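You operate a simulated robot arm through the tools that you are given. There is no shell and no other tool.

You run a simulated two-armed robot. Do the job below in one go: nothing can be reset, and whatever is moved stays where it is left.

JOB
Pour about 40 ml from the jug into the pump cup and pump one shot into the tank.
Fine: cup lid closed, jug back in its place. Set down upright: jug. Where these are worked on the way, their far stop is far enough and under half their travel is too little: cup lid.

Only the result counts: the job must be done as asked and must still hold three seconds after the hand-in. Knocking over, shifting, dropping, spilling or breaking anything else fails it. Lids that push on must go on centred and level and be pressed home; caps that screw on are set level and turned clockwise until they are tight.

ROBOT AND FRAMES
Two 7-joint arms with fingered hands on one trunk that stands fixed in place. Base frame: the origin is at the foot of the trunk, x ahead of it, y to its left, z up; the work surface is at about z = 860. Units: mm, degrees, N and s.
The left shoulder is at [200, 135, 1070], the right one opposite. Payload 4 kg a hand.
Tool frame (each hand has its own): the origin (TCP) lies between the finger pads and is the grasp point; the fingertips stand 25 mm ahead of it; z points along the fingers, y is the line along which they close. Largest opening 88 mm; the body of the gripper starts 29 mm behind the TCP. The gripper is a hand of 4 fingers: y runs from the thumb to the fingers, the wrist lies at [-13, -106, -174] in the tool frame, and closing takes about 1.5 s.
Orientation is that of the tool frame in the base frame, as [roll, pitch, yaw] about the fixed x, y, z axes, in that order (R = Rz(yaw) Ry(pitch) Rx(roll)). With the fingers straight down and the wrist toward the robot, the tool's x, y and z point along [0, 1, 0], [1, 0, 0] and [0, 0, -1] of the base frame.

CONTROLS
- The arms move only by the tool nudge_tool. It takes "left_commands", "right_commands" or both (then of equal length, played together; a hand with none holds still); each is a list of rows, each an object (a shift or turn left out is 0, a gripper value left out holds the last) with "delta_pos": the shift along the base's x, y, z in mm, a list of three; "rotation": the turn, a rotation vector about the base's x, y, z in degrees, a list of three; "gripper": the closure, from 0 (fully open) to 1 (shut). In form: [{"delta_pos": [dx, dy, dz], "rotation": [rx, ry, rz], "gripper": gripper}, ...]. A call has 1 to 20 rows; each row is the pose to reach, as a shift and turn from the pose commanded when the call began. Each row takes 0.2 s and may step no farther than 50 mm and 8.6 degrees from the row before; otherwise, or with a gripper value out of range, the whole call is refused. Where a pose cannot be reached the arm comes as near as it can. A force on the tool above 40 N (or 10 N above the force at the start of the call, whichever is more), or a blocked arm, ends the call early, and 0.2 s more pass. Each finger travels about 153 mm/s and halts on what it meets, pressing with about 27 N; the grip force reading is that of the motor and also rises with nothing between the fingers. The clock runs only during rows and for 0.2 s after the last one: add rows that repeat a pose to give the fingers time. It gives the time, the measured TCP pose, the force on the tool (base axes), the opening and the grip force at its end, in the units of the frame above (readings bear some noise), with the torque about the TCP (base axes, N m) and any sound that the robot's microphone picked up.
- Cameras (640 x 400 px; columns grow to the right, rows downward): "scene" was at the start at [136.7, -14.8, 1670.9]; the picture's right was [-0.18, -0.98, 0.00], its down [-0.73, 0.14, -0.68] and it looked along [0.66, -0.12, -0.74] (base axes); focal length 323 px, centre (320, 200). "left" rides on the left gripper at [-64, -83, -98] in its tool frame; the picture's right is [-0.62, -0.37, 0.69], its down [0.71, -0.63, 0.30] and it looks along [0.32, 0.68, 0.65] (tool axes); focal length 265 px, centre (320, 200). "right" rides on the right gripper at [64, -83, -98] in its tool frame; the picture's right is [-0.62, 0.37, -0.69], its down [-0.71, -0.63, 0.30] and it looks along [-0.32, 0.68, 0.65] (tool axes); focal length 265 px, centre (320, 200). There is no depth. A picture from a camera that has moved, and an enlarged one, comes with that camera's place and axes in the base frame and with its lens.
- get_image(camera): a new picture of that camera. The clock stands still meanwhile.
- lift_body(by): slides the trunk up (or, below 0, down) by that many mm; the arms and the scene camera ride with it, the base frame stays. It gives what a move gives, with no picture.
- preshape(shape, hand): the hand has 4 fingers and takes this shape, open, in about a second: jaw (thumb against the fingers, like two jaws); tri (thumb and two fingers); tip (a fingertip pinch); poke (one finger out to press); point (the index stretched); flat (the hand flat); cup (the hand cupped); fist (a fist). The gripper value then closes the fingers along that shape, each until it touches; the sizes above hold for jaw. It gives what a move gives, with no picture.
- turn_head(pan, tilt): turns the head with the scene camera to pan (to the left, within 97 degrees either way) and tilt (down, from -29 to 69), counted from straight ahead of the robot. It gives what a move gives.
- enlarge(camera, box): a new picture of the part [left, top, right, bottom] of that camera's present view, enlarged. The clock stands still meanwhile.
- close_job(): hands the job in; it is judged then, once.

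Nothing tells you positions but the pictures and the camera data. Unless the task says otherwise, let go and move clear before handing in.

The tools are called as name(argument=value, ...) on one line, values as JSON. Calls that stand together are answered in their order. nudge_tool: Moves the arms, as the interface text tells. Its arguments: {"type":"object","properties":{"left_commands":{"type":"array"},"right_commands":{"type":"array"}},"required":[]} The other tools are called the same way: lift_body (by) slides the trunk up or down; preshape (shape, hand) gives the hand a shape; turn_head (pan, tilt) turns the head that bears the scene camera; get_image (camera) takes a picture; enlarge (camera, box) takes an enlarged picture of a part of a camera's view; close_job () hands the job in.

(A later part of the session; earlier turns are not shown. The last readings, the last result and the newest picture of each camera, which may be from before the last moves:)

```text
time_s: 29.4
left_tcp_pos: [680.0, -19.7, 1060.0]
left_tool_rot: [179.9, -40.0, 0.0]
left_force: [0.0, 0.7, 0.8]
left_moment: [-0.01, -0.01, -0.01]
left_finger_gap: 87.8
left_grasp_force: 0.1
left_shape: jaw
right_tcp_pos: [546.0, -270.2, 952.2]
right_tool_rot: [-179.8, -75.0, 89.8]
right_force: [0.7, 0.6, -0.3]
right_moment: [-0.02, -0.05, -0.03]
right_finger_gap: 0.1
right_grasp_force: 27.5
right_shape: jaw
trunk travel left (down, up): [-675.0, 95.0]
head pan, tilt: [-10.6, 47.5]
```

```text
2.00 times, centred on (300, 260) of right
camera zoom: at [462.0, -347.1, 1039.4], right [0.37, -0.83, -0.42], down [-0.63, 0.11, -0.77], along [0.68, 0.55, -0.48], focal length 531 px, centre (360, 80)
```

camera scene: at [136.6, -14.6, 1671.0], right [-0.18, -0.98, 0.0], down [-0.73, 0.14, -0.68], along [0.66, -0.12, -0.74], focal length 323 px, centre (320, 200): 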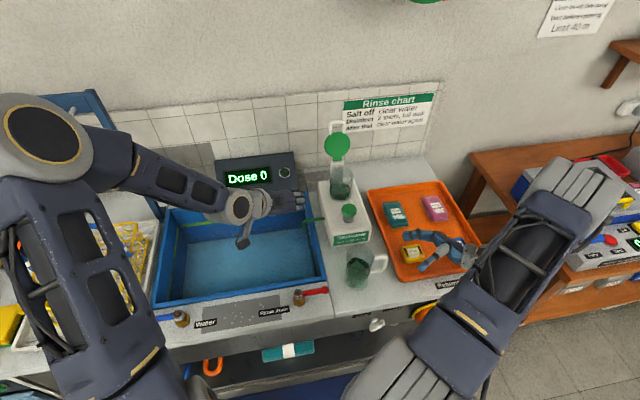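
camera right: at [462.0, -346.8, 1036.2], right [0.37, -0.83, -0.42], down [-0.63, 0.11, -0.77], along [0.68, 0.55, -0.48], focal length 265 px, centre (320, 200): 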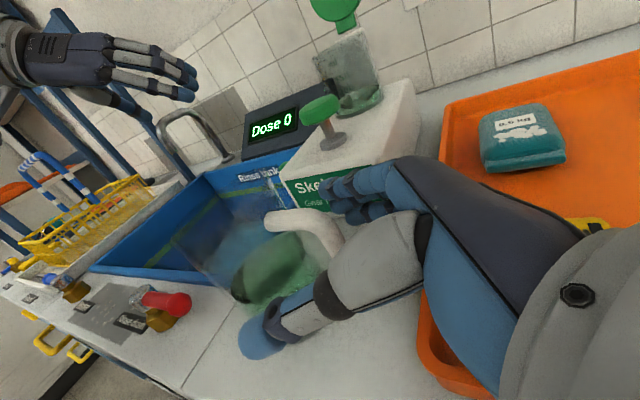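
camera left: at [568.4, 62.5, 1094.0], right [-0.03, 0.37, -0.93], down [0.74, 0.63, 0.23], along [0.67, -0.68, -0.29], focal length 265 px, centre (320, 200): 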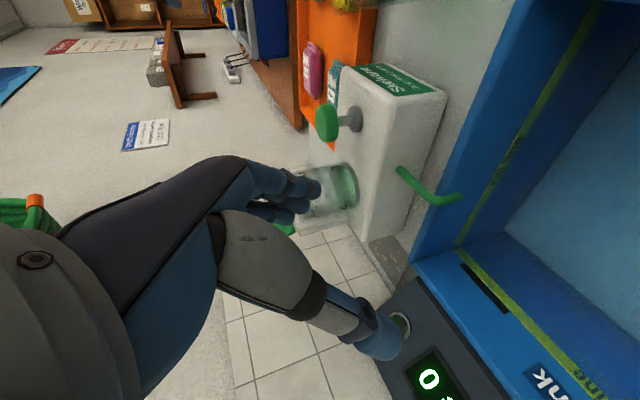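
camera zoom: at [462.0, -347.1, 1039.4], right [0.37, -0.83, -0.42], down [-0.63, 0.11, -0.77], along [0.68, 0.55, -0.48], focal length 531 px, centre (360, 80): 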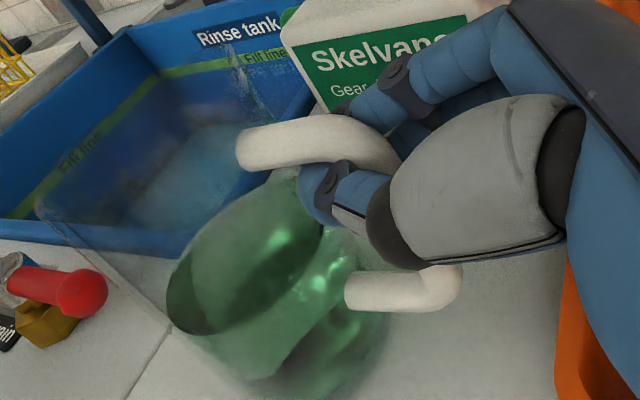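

The fingertips met in front of the bar, leaving it loose in the hollow of the hand — not a firm pinch. I'll open again, look, and regrip with the bar nearer the fingertips.

nudge_tool(right_commands=[{"delta_pos": [0, 0, 0], "gripper": 0.8}, {"delta_pos": [0, 0, -2], "gripper": 0.6}, {"delta_pos": [0, 0, -3], "gripper": 0.5}, {"delta_pos": [0, 0, -3], "gripper": 0.5}, {"delta_pos": [0, 0, -3], "gripper": 0.5}])

enlarge(camera="scene", box=[335, 225, 431, 285])

enlarge(camera="right", box=[220, 160, 380, 360])

get_image(camera="left")

```text
time_s: 30.6
left_tcp_pos: [679.9, -20.2, 1059.4]
left_tool_rot: [-179.9, -40.1, 0.0]
left_force: [-0.1, 0.0, -0.3]
left_moment: [-0.03, -0.05, 0.01]
left_finger_gap: 88.1
left_grasp_force: 0.0
left_shape: jaw
right_tcp_pos: [546.0, -269.3, 948.1]
right_tool_rot: [-179.9, -75.0, 89.9]
right_force: [-0.1, -0.6, 0.3]
right_moment: [0.03, 0.0, 0.0]
right_finger_gap: 43.5
right_grasp_force: 0.0
right_shape: jaw
trunk travel left (down, up): [-675.0, 95.0]
head pan, tilt: [-10.6, 47.5]
```

```text
6.67 times, centred on (383, 255) of scene
camera zoom: at [136.7, -14.8, 1670.9], right [-0.18, -0.98, 0.0], down [-0.73, 0.14, -0.68], along [0.66, -0.12, -0.74], focal length 2154 px, centre (-100, -167)
```

zoom: 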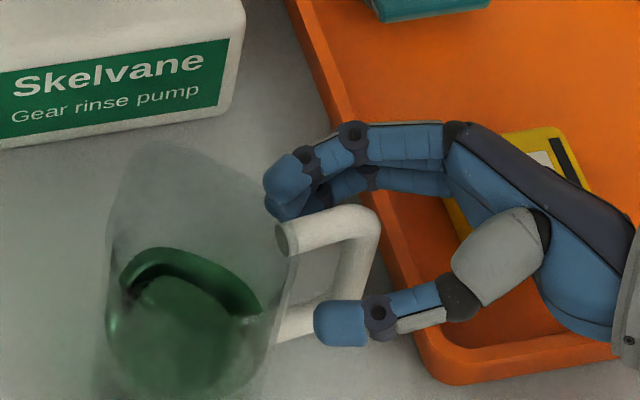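

```text
2.00 times, centred on (300, 260) of right
camera zoom: at [462.0, -347.0, 1036.3], right [0.37, -0.83, -0.42], down [-0.63, 0.11, -0.77], along [0.68, 0.55, -0.48], focal length 531 px, centre (360, 80)
```

zoom: 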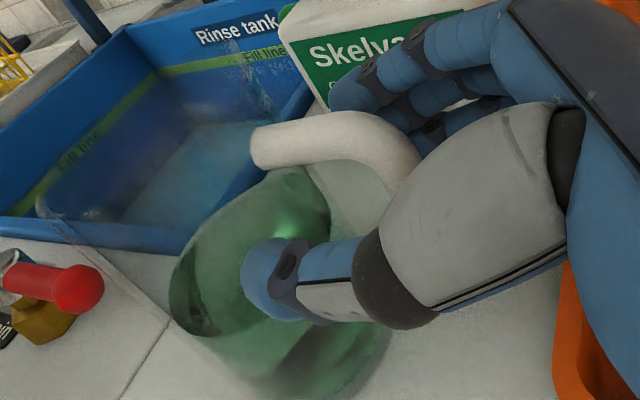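

```text
taken
camera left: at [568.8, 62.1, 1094.1], right [-0.03, 0.37, -0.93], down [0.74, 0.63, 0.23], along [0.67, -0.68, -0.29], focal length 265 px, centre (320, 200)
```

left: 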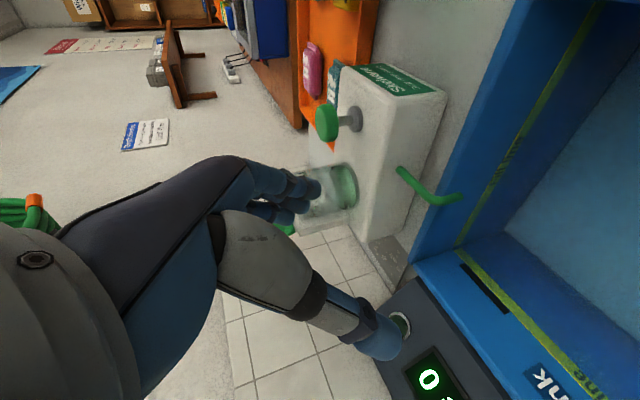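

The jug slid about 10 mm (handle now near x≈537, bar y≈-265). I back the hand off so the bar sits at the fingertip pads, recentre in x, and close again slowly.

nudge_tool(right_commands=[{"delta_pos": [-4, -5, 0], "gripper": 0.4}, {"delta_pos": [-8, -10, 0], "gripper": 0.4}, {"delta_pos": [-10, -13, 0], "gripper": 0.4}, {"delta_pos": [-10, -13, 0], "gripper": 0.4}])

enlarge(camera="scene", box=[335, 225, 431, 285])

enlarge(camera="right", box=[220, 160, 380, 360])

```text
time_s: 31.6
left_tcp_pos: [679.7, -19.4, 1060.9]
left_tool_rot: [180.0, -40.0, 0.0]
left_force: [0.6, 0.9, 1.3]
left_moment: [0.03, -0.01, 0.02]
left_finger_gap: 87.8
left_grasp_force: 0.2
left_shape: jaw
right_tcp_pos: [535.1, -282.4, 947.9]
right_tool_rot: [-179.9, -74.9, 90.0]
right_force: [-0.5, 0.1, -0.6]
right_moment: [0.02, 0.05, -0.03]
right_finger_gap: 52.6
right_grasp_force: 0.0
right_shape: jaw
trunk travel left (down, up): [-675.0, 95.0]
head pan, tilt: [-10.6, 47.5]
```

```text
6.67 times, centred on (383, 255) of scene
camera zoom: at [136.7, -14.8, 1670.9], right [-0.18, -0.98, 0.0], down [-0.73, 0.14, -0.68], along [0.66, -0.12, -0.74], focal length 2154 px, centre (-100, -167)
```

zoom: 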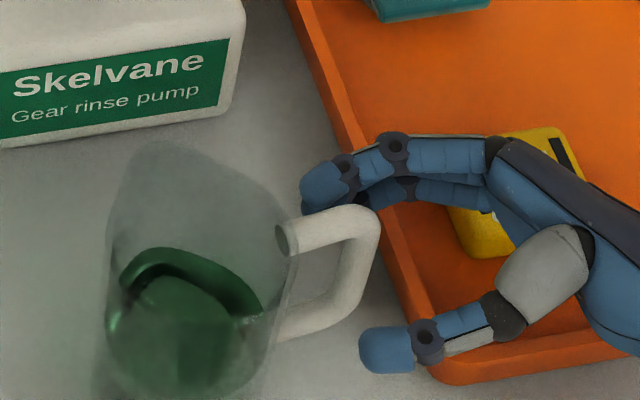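

```text
2.00 times, centred on (300, 260) of right
camera zoom: at [452.2, -360.2, 1036.4], right [0.37, -0.83, -0.42], down [-0.63, 0.11, -0.77], along [0.68, 0.55, -0.48], focal length 531 px, centre (360, 80)
```

zoom: 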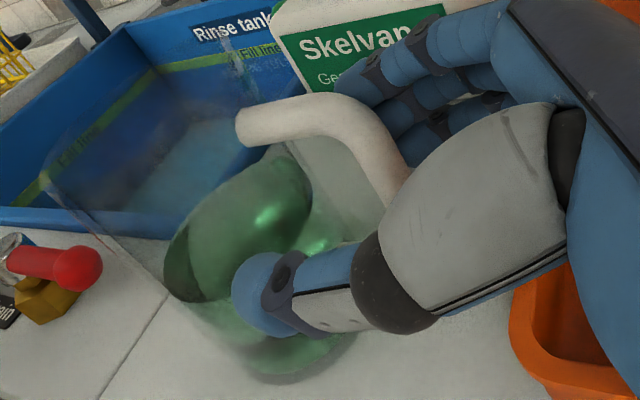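

nudge_tool(right_commands=[{"delta_pos": [1, 4, 0], "gripper": 0.5}, {"delta_pos": [1, 4, 0], "gripper": 0.6}, {"delta_pos": [1, 4, 0], "gripper": 0.7}, {"delta_pos": [1, 4, 0], "gripper": 0.75}, {"delta_pos": [1, 4, 0], "gripper": 0.75}])

enlarge(camera="scene", box=[335, 225, 431, 285])

enlarge(camera="right", box=[220, 160, 380, 360])

```text
time_s: 32.8
left_tcp_pos: [680.5, -21.2, 1061.4]
left_tool_rot: [179.9, -40.0, 0.2]
left_force: [0.1, -0.1, 0.1]
left_moment: [-0.02, 0.03, 0.01]
left_finger_gap: 88.0
left_grasp_force: 0.1
left_shape: jaw
right_tcp_pos: [536.0, -278.8, 949.1]
right_tool_rot: [-179.9, -75.1, 89.8]
right_force: [0.7, -0.7, -0.1]
right_moment: [-0.01, -0.07, -0.01]
right_finger_gap: 22.4
right_grasp_force: 0.0
right_shape: jaw
trunk travel left (down, up): [-675.0, 95.0]
head pan, tilt: [-10.6, 47.5]
```

```text
6.67 times, centred on (383, 255) of scene
camera zoom: at [136.7, -14.8, 1670.9], right [-0.18, -0.98, 0.0], down [-0.73, 0.14, -0.68], along [0.66, -0.12, -0.74], focal length 2154 px, centre (-100, -167)
```

zoom: 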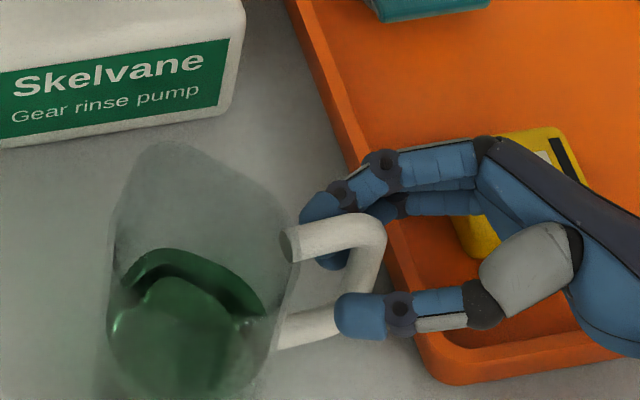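

```text
2.00 times, centred on (300, 260) of right
camera zoom: at [453.2, -356.2, 1036.3], right [0.37, -0.83, -0.42], down [-0.63, 0.11, -0.77], along [0.68, 0.55, -0.48], focal length 531 px, centre (360, 80)
```

zoom: 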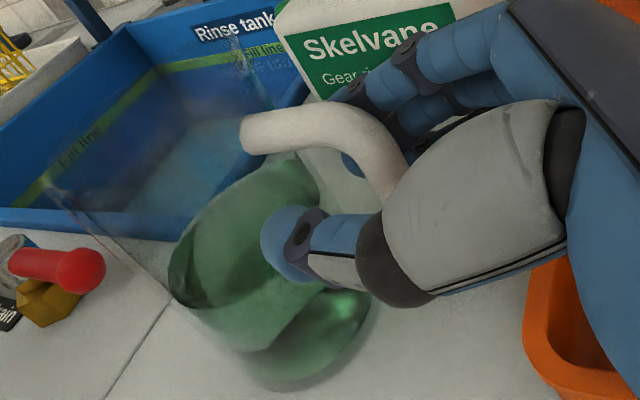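

nudge_tool(right_commands=[{"delta_pos": [3, 0, 0], "gripper": 0.78}, {"delta_pos": [5, 0, 0], "gripper": 0.84}, {"delta_pos": [5, 0, 0], "gripper": 0.9}, {"delta_pos": [5, 0, 0], "gripper": 1.0}, {"delta_pos": [5, 0, 0], "gripper": 1.0}, {"delta_pos": [5, 0, 0], "gripper": 1.0}, {"delta_pos": [5, 0, 0], "gripper": 1.0}])

enlarge(camera="scene", box=[335, 225, 431, 285])

enlarge(camera="right", box=[220, 160, 380, 360])

```text
time_s: 34.4
left_tcp_pos: [680.7, -19.5, 1061.4]
left_tool_rot: [-180.0, -40.1, 0.1]
left_force: [-0.5, -0.5, -0.6]
left_moment: [-0.02, 0.03, 0.03]
left_finger_gap: 88.0
left_grasp_force: 0.1
left_shape: jaw
right_tcp_pos: [541.0, -277.8, 948.3]
right_tool_rot: [-179.9, -75.0, 90.0]
right_force: [0.7, -0.6, 0.0]
right_moment: [0.02, -0.06, -0.02]
right_finger_gap: 0.1
right_grasp_force: 27.1
right_shape: jaw
trunk travel left (down, up): [-675.0, 95.0]
head pan, tilt: [-10.6, 47.5]
```

```text
6.67 times, centred on (383, 255) of scene
camera zoom: at [136.8, -14.8, 1670.9], right [-0.18, -0.98, 0.0], down [-0.73, 0.14, -0.68], along [0.66, -0.12, -0.74], focal length 2154 px, centre (-100, -167)
```

zoom: 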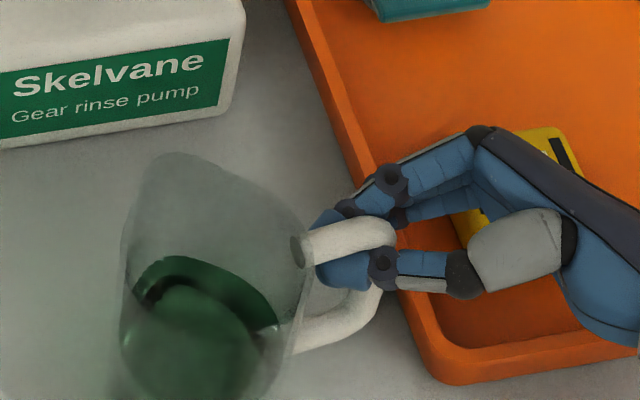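

```text
2.00 times, centred on (300, 260) of right
camera zoom: at [458.3, -355.8, 1036.1], right [0.37, -0.83, -0.42], down [-0.63, 0.11, -0.77], along [0.68, 0.55, -0.48], focal length 531 px, centre (360, 80)
```

zoom: 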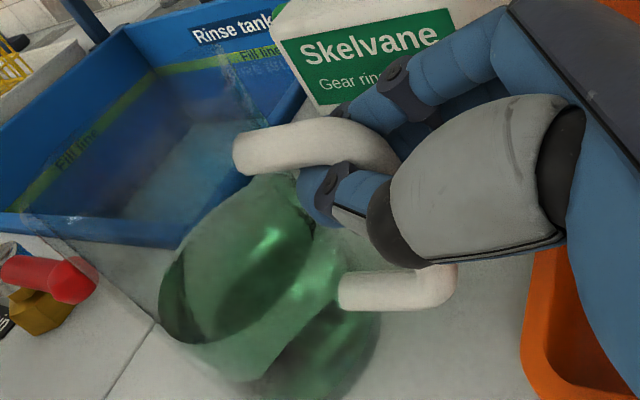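

The bar again slid into the hollow as the fingers curled. Let me look closely at how the fingers meet before deciding on a better grip.

enlarge(camera="scene", box=[370, 245, 418, 275])

enlarge(camera="right", box=[270, 180, 366, 250])

enlarge(camera="scene", box=[340, 225, 436, 300])

```text
13.33 times, centred on (394, 260) of scene
camera zoom: at [136.8, -14.8, 1670.9], right [-0.18, -0.98, 0.0], down [-0.73, 0.14, -0.68], along [0.66, -0.12, -0.74], focal length 4309 px, centre (-667, -600)
```

zoom: 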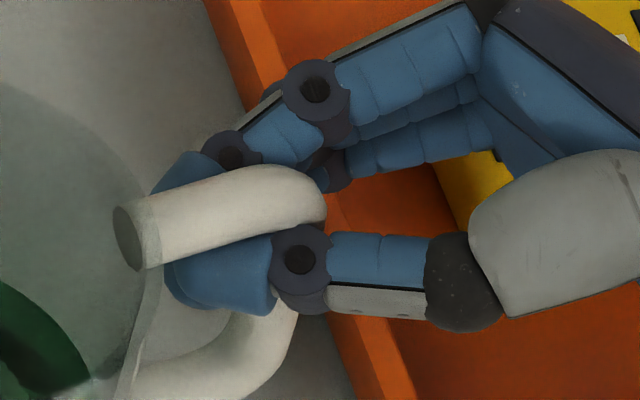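

```text
5.71 times, centred on (318, 215) of right
camera zoom: at [458.3, -355.8, 1036.1], right [0.37, -0.83, -0.42], down [-0.63, 0.11, -0.77], along [0.68, 0.55, -0.48], focal length 1517 px, centre (331, 114)
```

zoom: 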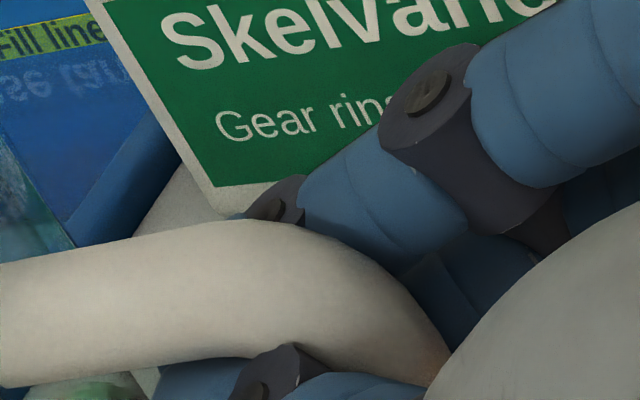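

```text
5.33 times, centred on (388, 262) of scene
camera zoom: at [136.8, -14.8, 1670.9], right [-0.18, -0.98, 0.0], down [-0.73, 0.14, -0.68], along [0.66, -0.12, -0.74], focal length 1723 px, centre (-43, -133)
```

zoom: 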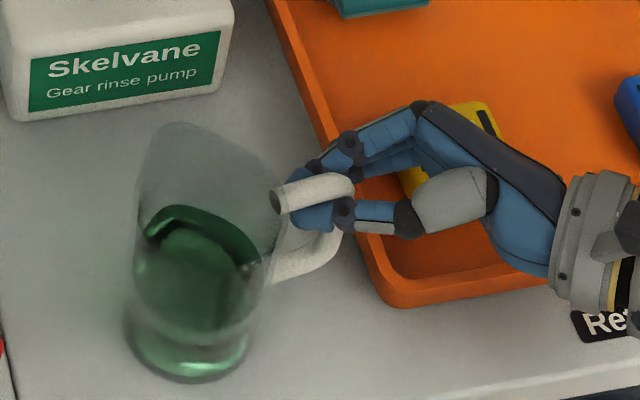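

The hand can't firmly pinch such a thin bar, so I change plan: release, retreat the right hand, and use the left hand to grip the jug's ~74 mm body diagonally from the front-left, where neither handle nor spout is in the way. First I open and retreat the right hand.

nudge_tool(right_commands=[{"gripper": 0.8}, {"gripper": 0.6}, {"gripper": 0.4}, {"gripper": 0.2}, {"gripper": 0.0}, {"gripper": 0.0}])

enlarge(camera="scene", box=[335, 225, 431, 300])

```text
time_s: 35.8
left_tcp_pos: [680.7, -20.0, 1060.0]
left_tool_rot: [-180.0, -40.1, 0.1]
left_force: [0.4, -0.3, -0.7]
left_moment: [-0.02, 0.05, 0.01]
left_finger_gap: 88.1
left_grasp_force: 0.1
left_shape: jaw
right_tcp_pos: [541.4, -277.3, 948.8]
right_tool_rot: [-179.8, -75.0, 89.7]
right_force: [-0.1, -0.8, -0.6]
right_moment: [-0.02, 0.01, 0.02]
right_finger_gap: 87.7
right_grasp_force: 0.1
right_shape: jaw
trunk travel left (down, up): [-675.0, 95.0]
head pan, tilt: [-10.6, 47.5]
```

```text
5.33 times, centred on (383, 262) of scene
camera zoom: at [136.7, -14.9, 1670.9], right [-0.18, -0.98, 0.0], down [-0.73, 0.14, -0.68], along [0.66, -0.12, -0.74], focal length 1723 px, centre (-16, -133)
```

zoom: 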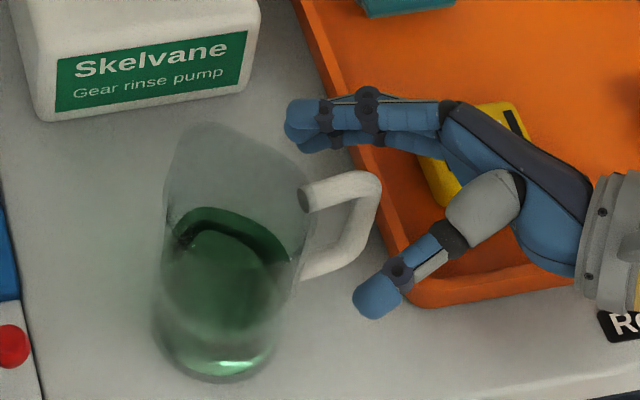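

nudge_tool(right_commands=[{"delta_pos": [0, -25, 8]}, {"delta_pos": [0, -55, 18]}, {"delta_pos": [10, -90, 25]}, {"delta_pos": [40, -105, 25]}, {"delta_pos": [76, -108, 22]}])

get_image(camera="right")

enlarge(camera="scene", box=[290, 215, 434, 305])

```text
time_s: 37.0
left_tcp_pos: [679.7, -20.4, 1060.1]
left_tool_rot: [-179.9, -40.0, -0.1]
left_force: [0.6, -0.3, 1.0]
left_moment: [-0.01, -0.03, -0.03]
left_finger_gap: 87.8
left_grasp_force: 0.1
left_shape: jaw
right_tcp_pos: [616.5, -384.7, 970.4]
right_tool_rot: [-179.3, -75.0, 89.4]
right_force: [0.9, -0.9, 0.5]
right_moment: [0.0, -0.02, 0.01]
right_finger_gap: 88.1
right_grasp_force: 0.0
right_shape: jaw
trunk travel left (down, up): [-675.0, 95.0]
head pan, tilt: [-10.6, 47.5]
```

```text
taken
camera right: at [533.8, -463.9, 1058.2], right [0.37, -0.83, -0.42], down [-0.63, 0.11, -0.77], along [0.68, 0.55, -0.48], focal length 265 px, centre (320, 200)
```

right: 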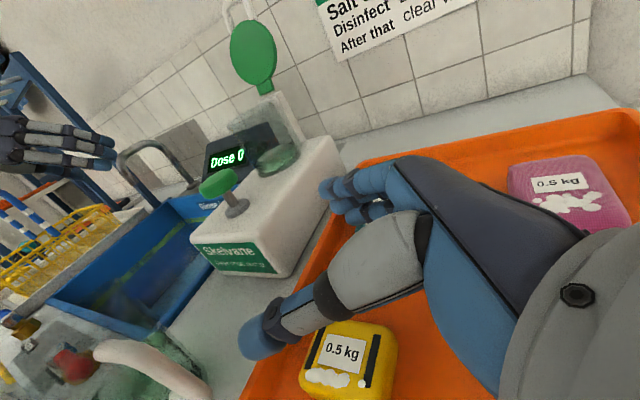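

```text
4.44 times, centred on (362, 260) of scene
camera zoom: at [136.4, -15.0, 1671.0], right [-0.18, -0.98, 0.0], down [-0.73, 0.14, -0.68], along [0.66, -0.12, -0.74], focal length 1436 px, centre (133, -67)
```

zoom: 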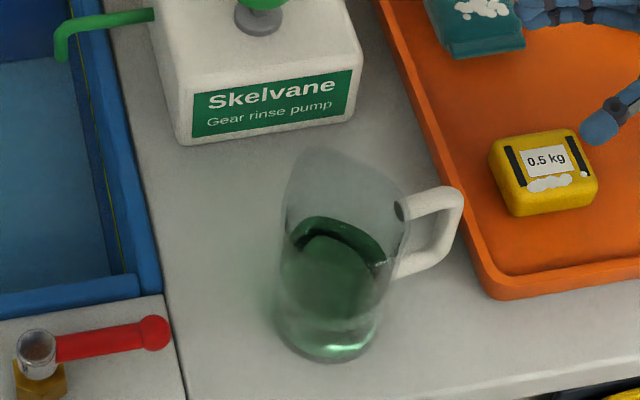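

The right camera now has a clear view of the cup. The jug stands at about [522,-206], yawed ~8°. I now turn the left hand in stages toward a horizontal pose pointing forward-right, high above everything, to test reach.

nudge_tool(left_commands=[{"delta_pos": [-15, 20, 20], "rotation": [0, 8, 0]}, {"delta_pos": [-30, 40, 40], "rotation": [0, 16, 0]}, {"delta_pos": [-45, 60, 60], "rotation": [0, 24, 0]}, {"delta_pos": [-60, 75, 80], "rotation": [0, 32, 0]}, {"delta_pos": [-75, 85, 95], "rotation": [0, 40, 0]}])

nudge_tool(left_commands=[{"delta_pos": [-5, 5, 0], "rotation": [0, 0, 8.2]}, {"delta_pos": [-10, 10, 0], "rotation": [0, 0, 16.4]}, {"delta_pos": [-15, 15, 0], "rotation": [0, 0, 24.6]}, {"delta_pos": [-20, 20, 0], "rotation": [0, 0, 32.8]}, {"delta_pos": [-25, 25, 0], "rotation": [0, 0, 41]}, {"delta_pos": [-30, 30, 0], "rotation": [0, 0, 49.2]}, {"delta_pos": [-35, 35, 0], "rotation": [0, 0, 57.4]}, {"delta_pos": [-40, 40, 0], "rotation": [0, 0, 65.6]}, {"delta_pos": [-45, 45, 0], "rotation": [0, 0, 73.8]}, {"delta_pos": [-50, 50, 0], "rotation": [0, 0, 82]}, {"delta_pos": [-55, 55, 0], "rotation": [0, 0, 90]}])

nudge_tool(left_commands=[{"delta_pos": [0, 0, 0], "rotation": [-8, 0, 0]}, {"delta_pos": [0, -5, 0], "rotation": [-16, 0, 0]}, {"delta_pos": [0, -10, 0], "rotation": [-24, 0, 0]}, {"delta_pos": [0, -15, 0], "rotation": [-32, 0, 0]}, {"delta_pos": [0, -20, 0], "rotation": [-40, 0, 0]}, {"delta_pos": [0, -25, -5], "rotation": [-48, 0, 0]}, {"delta_pos": [0, -30, -10], "rotation": [-56, 0, 0]}, {"delta_pos": [0, -40, -15], "rotation": [-64, 0, 0]}, {"delta_pos": [0, -50, -20], "rotation": [-72, 0, 0]}, {"delta_pos": [0, -60, -25], "rotation": [-80, 0, 0]}])

```text
time_s: 38.2
left_tcp_pos: [604.6, 65.5, 1154.9]
left_tool_rot: [180.0, 0.1, -0.1]
left_force: [1.2, -0.2, -1.1]
left_moment: [0.03, -0.02, 0.01]
left_finger_gap: 87.9
left_grasp_force: 0.1
left_shape: jaw
right_tcp_pos: [617.9, -385.4, 970.9]
right_tool_rot: [-179.8, -75.1, 89.8]
right_force: [-0.1, -0.1, 0.3]
right_moment: [0.01, -0.01, -0.02]
right_finger_gap: 87.9
right_grasp_force: 0.0
right_shape: jaw
trunk travel left (down, up): [-675.0, 95.0]
head pan, tilt: [-10.6, 47.5]
```

```text
time_s: 40.6
left_tcp_pos: [551.2, 119.6, 1155.1]
left_tool_rot: [-180.0, 0.0, 90.1]
left_force: [-1.1, 0.7, 0.4]
left_moment: [0.02, 0.01, -0.02]
left_finger_gap: 87.9
left_grasp_force: 0.0
left_shape: jaw
right_tcp_pos: [617.7, -385.6, 970.2]
right_tool_rot: [-179.9, -74.9, 89.9]
right_force: [-0.1, -0.1, -0.2]
right_moment: [0.02, -0.01, 0.03]
right_finger_gap: 87.6
right_grasp_force: 0.1
right_shape: jaw
trunk travel left (down, up): [-675.0, 95.0]
head pan, tilt: [-10.6, 47.5]
```

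```text
time_s: 42.8
left_tcp_pos: [551.2, 59.3, 1130.2]
left_tool_rot: [179.6, 80.1, 89.6]
left_force: [-1.0, 0.1, 0.0]
left_moment: [-0.03, 0.03, 0.02]
left_finger_gap: 88.0
left_grasp_force: 0.1
left_shape: jaw
left hand out of reach, approached as far as the arm can: row 1
right_tcp_pos: [617.7, -385.1, 970.6]
right_tool_rot: [-179.8, -75.2, 89.8]
right_force: [0.1, 1.1, 0.2]
right_moment: [-0.02, 0.01, -0.02]
right_finger_gap: 87.9
right_grasp_force: 0.0
right_shape: jaw
trunk travel left (down, up): [-675.0, 95.0]
head pan, tilt: [-10.6, 47.5]
```

nudge_tool(left_commands=[{"delta_pos": [-5, -32, -5], "rotation": [0, 0, 6]}, {"delta_pos": [-10, -64, -10], "rotation": [0, 0, 12]}, {"delta_pos": [-15, -96, -15], "rotation": [0, 0, 18]}, {"delta_pos": [-20, -128, -20], "rotation": [0, 0, 24]}, {"delta_pos": [-25, -160, -25], "rotation": [0, 0, 30]}, {"delta_pos": [-30, -192, -30], "rotation": [0, 0, 36]}, {"delta_pos": [-35, -224, -35], "rotation": [0, 0, 42]}, {"delta_pos": [-41, -254, -40], "rotation": [0, 0, 48]}])

get_image(camera="scene")

get_image(camera="left")

get_image(camera="right")

```text
time_s: 44.6
left_tcp_pos: [589.0, -190.5, 1074.2]
left_tool_rot: [-179.7, 80.1, 137.6]
left_force: [0.4, 0.2, -0.7]
left_moment: [0.0, 0.02, -0.02]
left_finger_gap: 88.1
left_grasp_force: 0.1
left_shape: jaw
left hand out of reach, approached as far as the arm can: row 1, 2, 3, 4, 5, 6, 7, 8
right_tcp_pos: [618.8, -385.1, 970.8]
right_tool_rot: [-179.8, -75.0, 89.7]
right_force: [-0.1, 0.8, -0.2]
right_moment: [0.0, -0.01, 0.01]
right_finger_gap: 88.2
right_grasp_force: 0.0
right_shape: jaw
trunk travel left (down, up): [-675.0, 95.0]
head pan, tilt: [-10.6, 47.5]
```

```text
taken
camera scene: at [136.6, -14.3, 1670.9], right [-0.18, -0.98, 0.0], down [-0.73, 0.13, -0.68], along [0.66, -0.12, -0.74], focal length 323 px, centre (320, 200)
```

scene: 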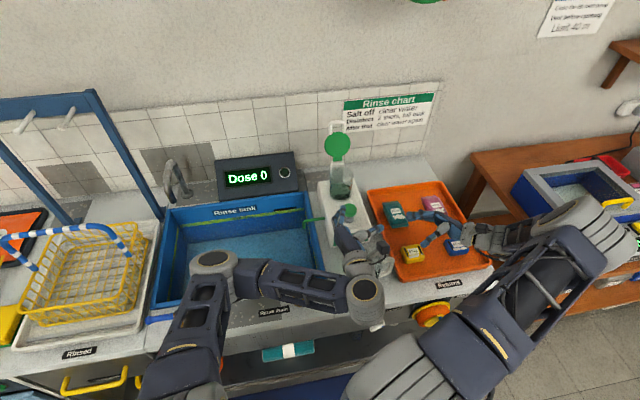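

```text
taken
camera left: at [470.3, -193.3, 1153.8], right [0.33, -0.81, 0.49], down [-0.3, -0.58, -0.76], along [0.9, 0.1, -0.43], focal length 265 px, centre (320, 200)
```

left: 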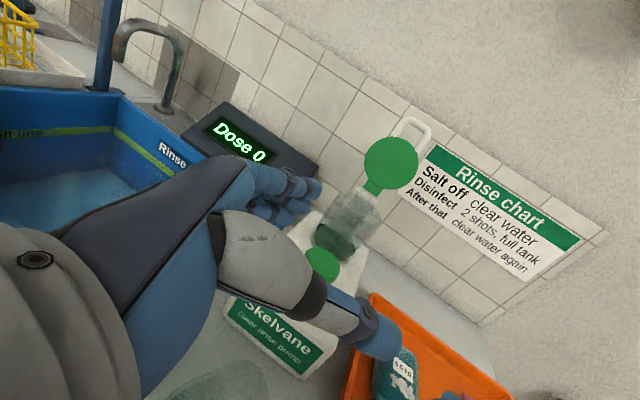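

```text
taken
camera right: at [534.1, -462.9, 1058.4], right [0.37, -0.83, -0.42], down [-0.63, 0.11, -0.77], along [0.68, 0.55, -0.48], focal length 265 px, centre (320, 200)
```

right: 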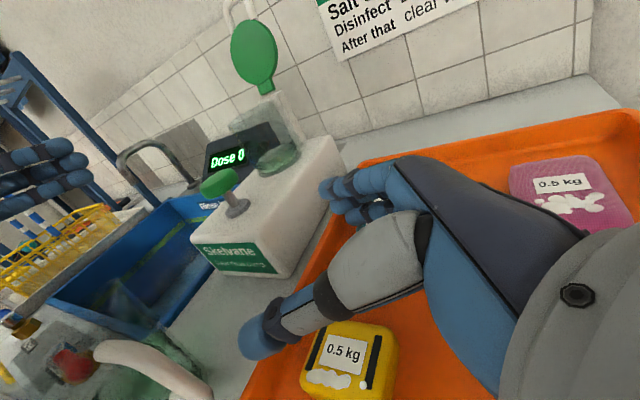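

The left arm can't reach that close to the body. Instead I'll try a proper fingertip pinch with the right hand: pre-close to a gap just wider than the bar, slide the tips over it, and then squeeze. First I re-measure the handle with both cameras.

enlarge(camera="right", box=[60, 310, 220, 400])

nudge_tool(left_commands=[{"delta_pos": [8, 35, 5], "rotation": [0, 0, -6]}, {"delta_pos": [16, 70, 10], "rotation": [0, 0, -12]}, {"delta_pos": [24, 105, 15], "rotation": [0, 0, -18]}, {"delta_pos": [32, 140, 20], "rotation": [0, 0, -24]}, {"delta_pos": [40, 175, 25], "rotation": [0, 0, -30]}, {"delta_pos": [48, 210, 30], "rotation": [0, 0, -36]}, {"delta_pos": [56, 240, 35], "rotation": [0, 0, -42]}, {"delta_pos": [62, 260, 40], "rotation": [0, 0, -48]}])

enlarge(camera="scene", box=[340, 235, 404, 295])

enlarge(camera="scene", box=[365, 245, 405, 275])

```text
4.00 times, centred on (140, 355) of right
camera zoom: at [534.1, -462.9, 1058.4], right [0.37, -0.83, -0.42], down [-0.63, 0.11, -0.77], along [0.68, 0.55, -0.48], focal length 1062 px, centre (1040, -420)
```

zoom: 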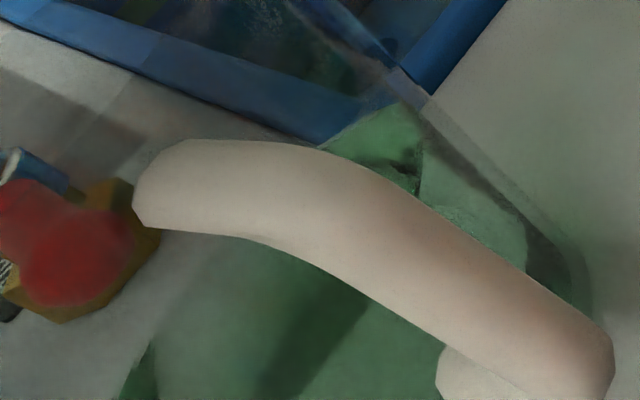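

```text
time_s: 46.4
left_tcp_pos: [650.5, 70.7, 1114.6]
left_tool_rot: [180.0, 80.0, 90.0]
left_force: [-0.2, 0.1, 0.1]
left_moment: [-0.02, 0.03, 0.01]
left_finger_gap: 88.1
left_grasp_force: 0.1
left_shape: jaw
right_tcp_pos: [616.7, -385.0, 970.6]
right_tool_rot: [179.9, -74.9, 90.0]
right_force: [0.5, 0.5, -0.7]
right_moment: [-0.01, 0.01, -0.05]
right_finger_gap: 87.9
right_grasp_force: 0.1
right_shape: jaw
trunk travel left (down, up): [-675.0, 95.0]
head pan, tilt: [-10.6, 47.5]
```

```text
6.67 times, centred on (372, 265) of scene
camera zoom: at [136.7, -15.1, 1671.0], right [-0.18, -0.98, 0.0], down [-0.73, 0.14, -0.68], along [0.66, -0.12, -0.74], focal length 2154 px, centre (-27, -233)
```

zoom: 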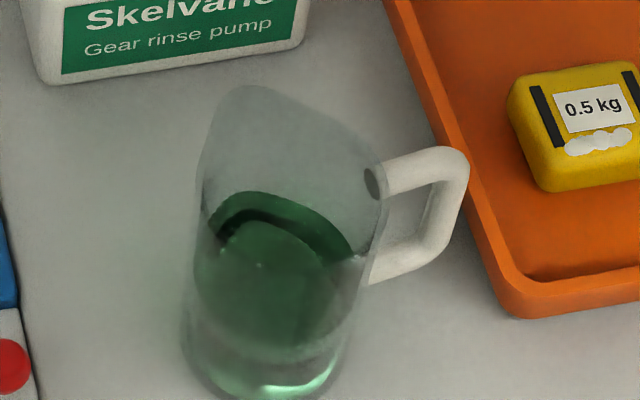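

```text
13.33 times, centred on (385, 260) of scene
camera zoom: at [136.7, -15.1, 1671.0], right [-0.18, -0.98, 0.0], down [-0.73, 0.14, -0.68], along [0.66, -0.12, -0.74], focal length 4309 px, centre (-547, -600)
```

zoom: 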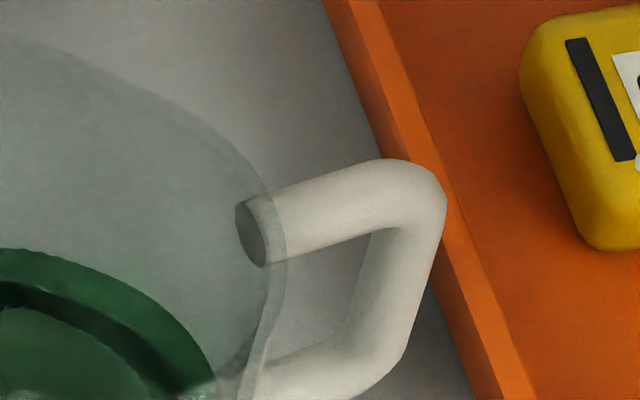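

Triangulating with both cameras puts the handle's upper arm at z≈961 (not 974) and the bar now at about [541,-279]; that explains why the fingers touched first. I orient the right hand (yaw +6°), pre-close to ~20 mm, and line up on the bar.

nudge_tool(right_commands=[{"delta_pos": [-20, 10, 0], "rotation": [0, 0, 2], "gripper": 0.3}, {"delta_pos": [-45, 25, 0], "rotation": [0, 0, 4], "gripper": 0.6}, {"delta_pos": [-70, 40, -5], "rotation": [0, 0, 6], "gripper": 0.77}, {"delta_pos": [-70, 48, -15], "rotation": [0, 0, 6], "gripper": 0.77}, {"delta_pos": [-70, 51, -26], "rotation": [0, 0, 6], "gripper": 0.77}, {"delta_pos": [-70, 51, -26], "rotation": [0, 0, 6], "gripper": 0.77}])

enlarge(camera="scene", box=[365, 235, 429, 285])

get_image(camera="right")

enlarge(camera="right", box=[220, 180, 380, 320])

```text
time_s: 47.8
left_tcp_pos: [651.2, 70.6, 1114.2]
left_tool_rot: [180.0, 80.0, 90.0]
left_force: [-0.7, 0.0, -0.9]
left_moment: [0.01, -0.04, 0.01]
left_finger_gap: 88.2
left_grasp_force: 0.2
left_shape: jaw
right_tcp_pos: [546.7, -334.5, 943.4]
right_tool_rot: [179.8, -75.0, 96.2]
right_force: [-0.1, -0.8, 0.3]
right_moment: [-0.01, 0.01, -0.01]
right_finger_gap: 20.4
right_grasp_force: 0.0
right_shape: jaw
trunk travel left (down, up): [-675.0, 95.0]
head pan, tilt: [-10.6, 47.5]
```

```text
8.00 times, centred on (397, 260) of scene
camera zoom: at [136.7, -14.8, 1670.9], right [-0.18, -0.98, 0.0], down [-0.73, 0.14, -0.68], along [0.66, -0.12, -0.74], focal length 2585 px, centre (-296, -280)
```

zoom: 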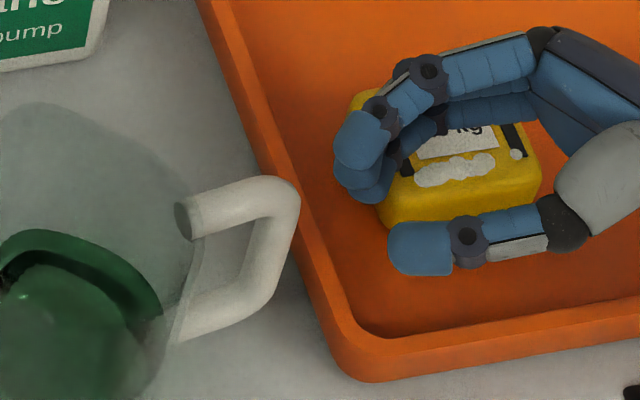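

```text
taken
camera right: at [472.6, -421.2, 1032.2], right [0.45, -0.79, -0.42], down [-0.64, 0.04, -0.77], along [0.62, 0.62, -0.48], focal length 265 px, centre (320, 200)
```

right: 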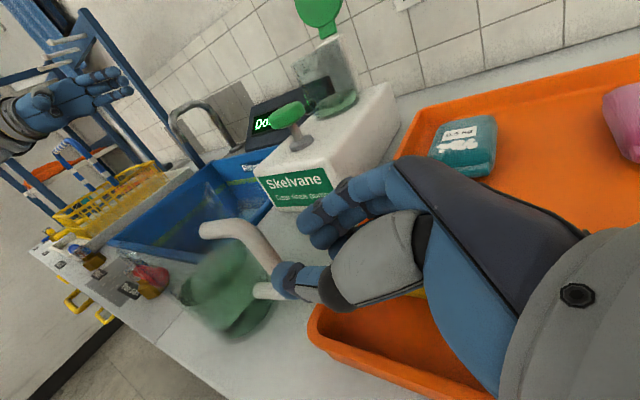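

```text
2.86 times, centred on (300, 250) of right
camera zoom: at [472.6, -421.2, 1032.2], right [0.45, -0.79, -0.42], down [-0.64, 0.04, -0.77], along [0.62, 0.62, -0.48], focal length 758 px, centre (377, 57)
```

zoom: 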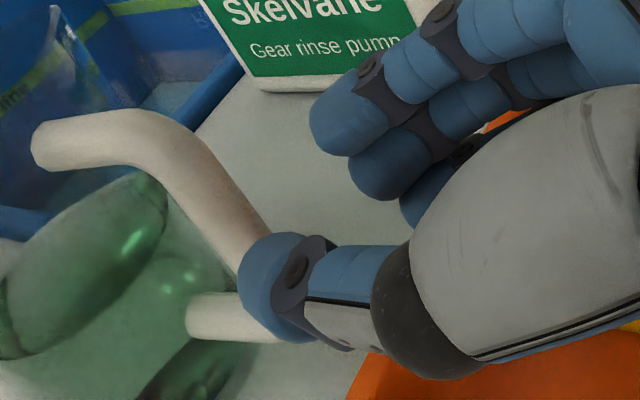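

nudge_tool(right_commands=[{"delta_pos": [-1, 9, -4]}, {"delta_pos": [-2, 18, -6]}, {"delta_pos": [-2.7, 26, -8]}])

enlarge(camera="scene", box=[372, 240, 420, 275])

enlarge(camera="right", box=[240, 180, 350, 280])

```text
time_s: 48.6
left_tcp_pos: [650.1, 70.6, 1113.7]
left_tool_rot: [179.9, 80.1, 89.9]
left_force: [0.2, -0.6, -0.3]
left_moment: [0.01, 0.02, -0.01]
left_finger_gap: 87.9
left_grasp_force: 0.1
left_shape: jaw
right_tcp_pos: [545.5, -309.1, 937.3]
right_tool_rot: [-179.9, -75.0, 95.9]
right_force: [0.5, -0.7, 0.8]
right_moment: [-0.02, 0.01, -0.02]
right_finger_gap: 20.3
right_grasp_force: 0.1
right_shape: jaw
trunk travel left (down, up): [-675.0, 95.0]
head pan, tilt: [-10.6, 47.5]
```

```text
11.43 times, centred on (396, 258) of scene
camera zoom: at [136.7, -14.8, 1670.9], right [-0.18, -0.98, 0.0], down [-0.73, 0.14, -0.68], along [0.66, -0.12, -0.74], focal length 3693 px, centre (-549, -457)
```

zoom: 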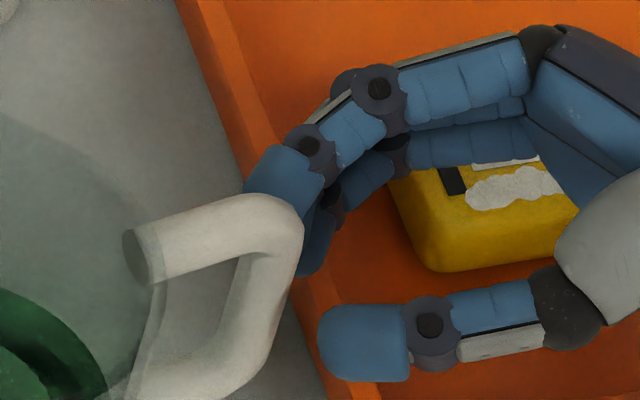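

```text
4.00 times, centred on (295, 230) of right
camera zoom: at [470.2, -395.5, 1024.6], right [0.45, -0.79, -0.42], down [-0.64, 0.04, -0.77], along [0.62, 0.62, -0.48], focal length 1062 px, centre (420, 80)
```

zoom: 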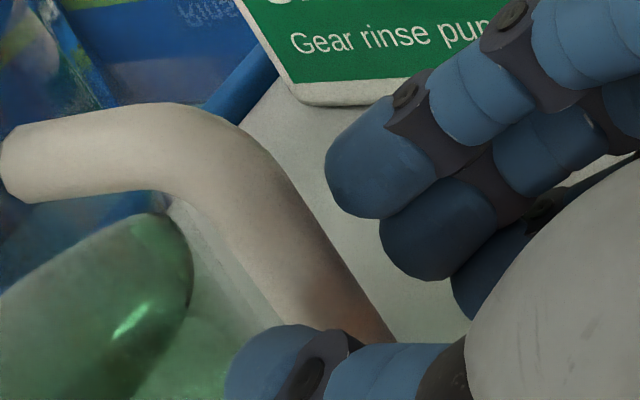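

nudge_tool(right_commands=[{"delta_pos": [-1, 5, -1]}, {"delta_pos": [-2, 10, -2]}, {"delta_pos": [-2.5, 14, -3]}])

enlarge(camera="scene", box=[372, 240, 420, 275])

enlarge(camera="right", box=[240, 180, 350, 280])

```text
time_s: 49.4
left_tcp_pos: [650.4, 70.6, 1114.5]
left_tool_rot: [179.9, 80.0, 90.0]
left_force: [-0.5, 0.1, -0.6]
left_moment: [0.01, 0.0, 0.01]
left_finger_gap: 87.9
left_grasp_force: 0.0
left_shape: jaw
right_tcp_pos: [541.9, -294.8, 932.8]
right_tool_rot: [179.8, -75.0, 96.3]
right_force: [0.1, -0.9, 0.1]
right_moment: [-0.02, 0.03, 0.02]
right_finger_gap: 20.4
right_grasp_force: 0.1
right_shape: jaw
trunk travel left (down, up): [-675.0, 95.0]
head pan, tilt: [-10.6, 47.5]
```

```text
11.43 times, centred on (396, 258) of scene
camera zoom: at [136.7, -14.8, 1670.9], right [-0.18, -0.98, 0.0], down [-0.73, 0.14, -0.68], along [0.66, -0.12, -0.74], focal length 3693 px, centre (-549, -457)
```

zoom: 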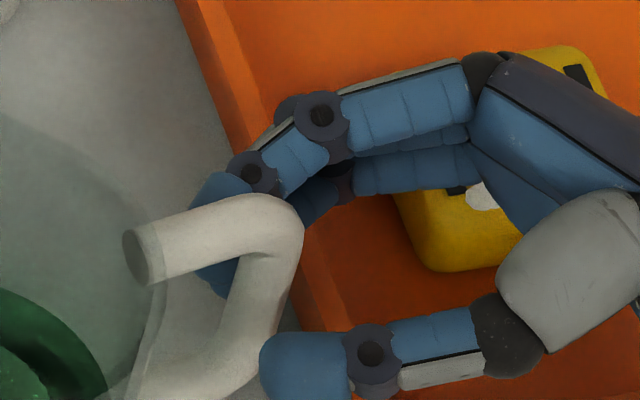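

```text
4.00 times, centred on (295, 230) of right
camera zoom: at [467.5, -381.2, 1021.4], right [0.45, -0.79, -0.42], down [-0.64, 0.04, -0.77], along [0.62, 0.62, -0.48], focal length 1062 px, centre (420, 80)
```

zoom: 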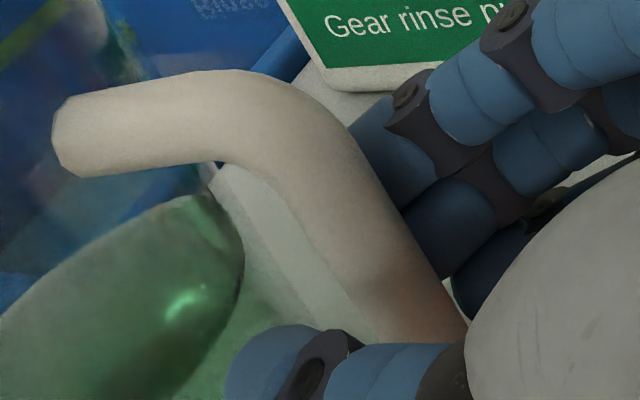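

nudge_tool(right_commands=[{"gripper": 0.8}, {"gripper": 0.84}, {"gripper": 0.87}, {"gripper": 0.87}])

enlarge(camera="scene", box=[372, 240, 420, 275])

enlarge(camera="right", box=[240, 180, 350, 280])

```text
time_s: 50.4
left_tcp_pos: [650.9, 69.5, 1114.2]
left_tool_rot: [179.9, 80.0, 89.9]
left_force: [-0.4, 0.4, 0.5]
left_moment: [-0.03, 0.02, 0.03]
left_finger_gap: 87.9
left_grasp_force: 0.0
left_shape: jaw
right_tcp_pos: [542.3, -295.0, 934.5]
right_tool_rot: [-179.6, -75.2, 95.6]
right_force: [0.1, -0.2, 0.0]
right_moment: [0.03, 0.03, 0.01]
right_finger_gap: 11.8
right_grasp_force: 0.1
right_shape: jaw
trunk travel left (down, up): [-675.0, 95.0]
head pan, tilt: [-10.6, 47.5]
```

```text
11.43 times, centred on (396, 258) of scene
camera zoom: at [136.7, -14.8, 1670.9], right [-0.18, -0.98, 0.0], down [-0.73, 0.14, -0.68], along [0.66, -0.12, -0.74], focal length 3693 px, centre (-549, -457)
```

zoom: 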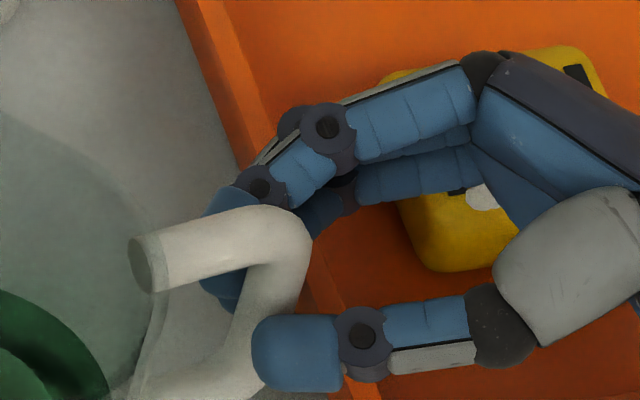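

```text
4.00 times, centred on (295, 230) of right
camera zoom: at [467.6, -381.4, 1021.5], right [0.45, -0.79, -0.42], down [-0.64, 0.04, -0.77], along [0.62, 0.62, -0.48], focal length 1062 px, centre (420, 80)
```

zoom: 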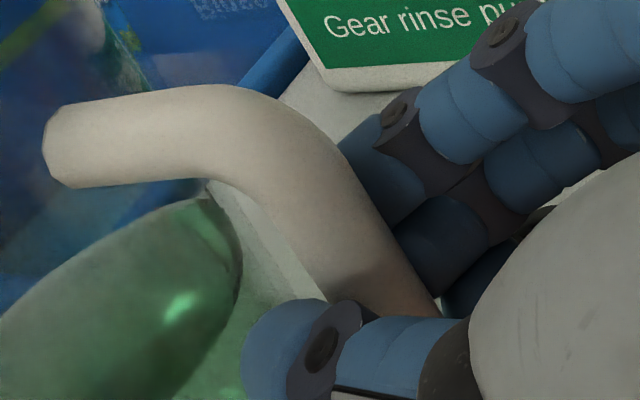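

nudge_tool(right_commands=[{"delta_pos": [2, 0, 0], "gripper": 0.9}, {"delta_pos": [3, 0, 0], "gripper": 0.94}, {"delta_pos": [3, 0, 0], "gripper": 0.98}, {"delta_pos": [3, 0, 0], "gripper": 1.0}, {"delta_pos": [3, 0, 0], "gripper": 1.0}, {"delta_pos": [3, 0, 0], "gripper": 1.0}])

enlarge(camera="scene", box=[372, 240, 420, 275])

enlarge(camera="right", box=[240, 180, 350, 280])

```text
time_s: 51.8
left_tcp_pos: [651.3, 70.3, 1114.5]
left_tool_rot: [179.6, 80.0, 89.6]
left_force: [0.2, -0.2, -0.7]
left_moment: [0.01, 0.01, 0.0]
left_finger_gap: 87.8
left_grasp_force: 0.1
left_shape: jaw
right_tcp_pos: [545.0, -294.7, 934.4]
right_tool_rot: [179.9, -75.0, 96.1]
right_force: [1.0, 0.6, 0.6]
right_moment: [-0.1, -0.04, 0.0]
right_finger_gap: 6.8
right_grasp_force: 27.0
right_shape: jaw
trunk travel left (down, up): [-675.0, 95.0]
head pan, tilt: [-10.6, 47.5]
```

```text
11.43 times, centred on (396, 258) of scene
camera zoom: at [136.8, -14.8, 1670.9], right [-0.18, -0.98, 0.0], down [-0.73, 0.14, -0.68], along [0.66, -0.12, -0.74], focal length 3693 px, centre (-549, -457)
```

zoom: 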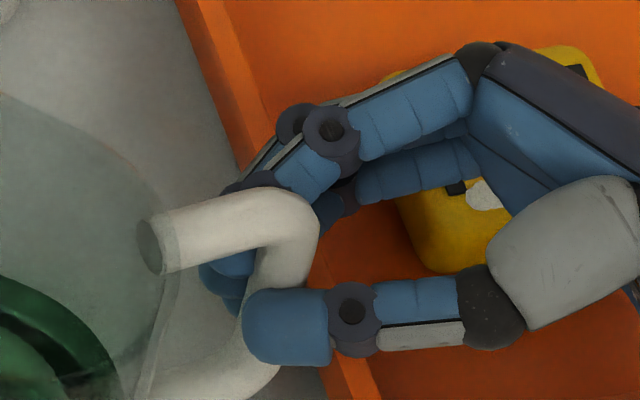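

```text
4.00 times, centred on (295, 230) of right
camera zoom: at [470.3, -381.6, 1021.2], right [0.45, -0.79, -0.42], down [-0.64, 0.04, -0.77], along [0.62, 0.62, -0.48], focal length 1062 px, centre (420, 80)
```

zoom: 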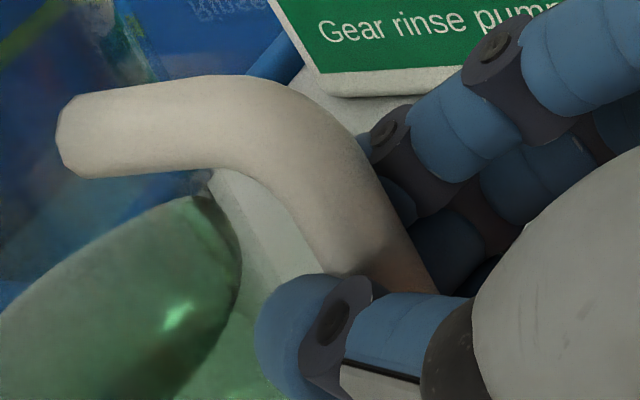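

Now the gap stopped at 6.8 mm with 27 N — the bar is actually clamped. I test with a tiny lift.

nudge_tool(right_commands=[{"delta_pos": [0, 0, 1.5]}, {"delta_pos": [0, 0, 3]}, {"delta_pos": [0, 0, 4]}, {"delta_pos": [0, 0, 4]}])

enlarge(camera="scene", box=[340, 230, 420, 295])

enlarge(camera="right", box=[200, 180, 350, 300])

```text
time_s: 52.8
left_tcp_pos: [651.9, 69.3, 1114.0]
left_tool_rot: [-179.8, 80.0, 90.3]
left_force: [-0.3, -0.3, 0.4]
left_moment: [0.04, 0.01, 0.01]
left_finger_gap: 87.9
left_grasp_force: 0.0
left_shape: jaw
right_tcp_pos: [545.5, -294.8, 937.0]
right_tool_rot: [179.9, -75.0, 96.2]
right_force: [0.6, 0.4, -2.4]
right_moment: [-0.15, -0.07, 0.03]
right_finger_gap: 7.0
right_grasp_force: 27.2
right_shape: jaw
trunk travel left (down, up): [-675.0, 95.0]
head pan, tilt: [-10.6, 47.5]
```

```text
6.15 times, centred on (380, 262) of scene
camera zoom: at [136.8, -14.8, 1670.9], right [-0.18, -0.98, 0.0], down [-0.73, 0.14, -0.68], along [0.66, -0.12, -0.74], focal length 1989 px, centre (-49, -185)
```

zoom: 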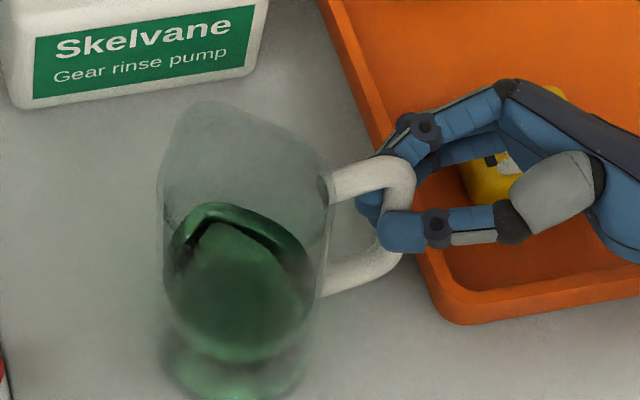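

```text
3.33 times, centred on (275, 240) of right
camera zoom: at [470.3, -381.2, 1025.4], right [0.45, -0.79, -0.42], down [-0.64, 0.04, -0.77], along [0.62, 0.62, -0.48], focal length 885 px, centre (470, 67)
```

zoom: 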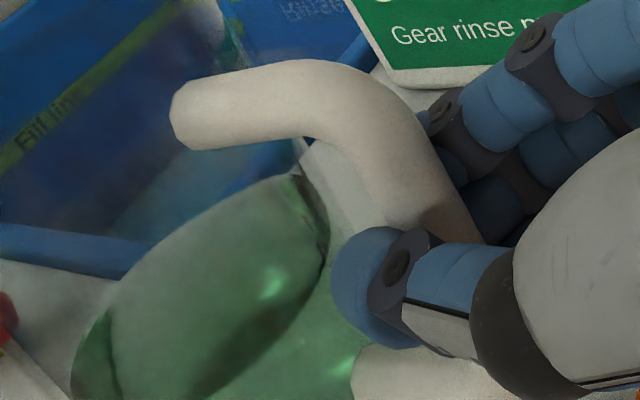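

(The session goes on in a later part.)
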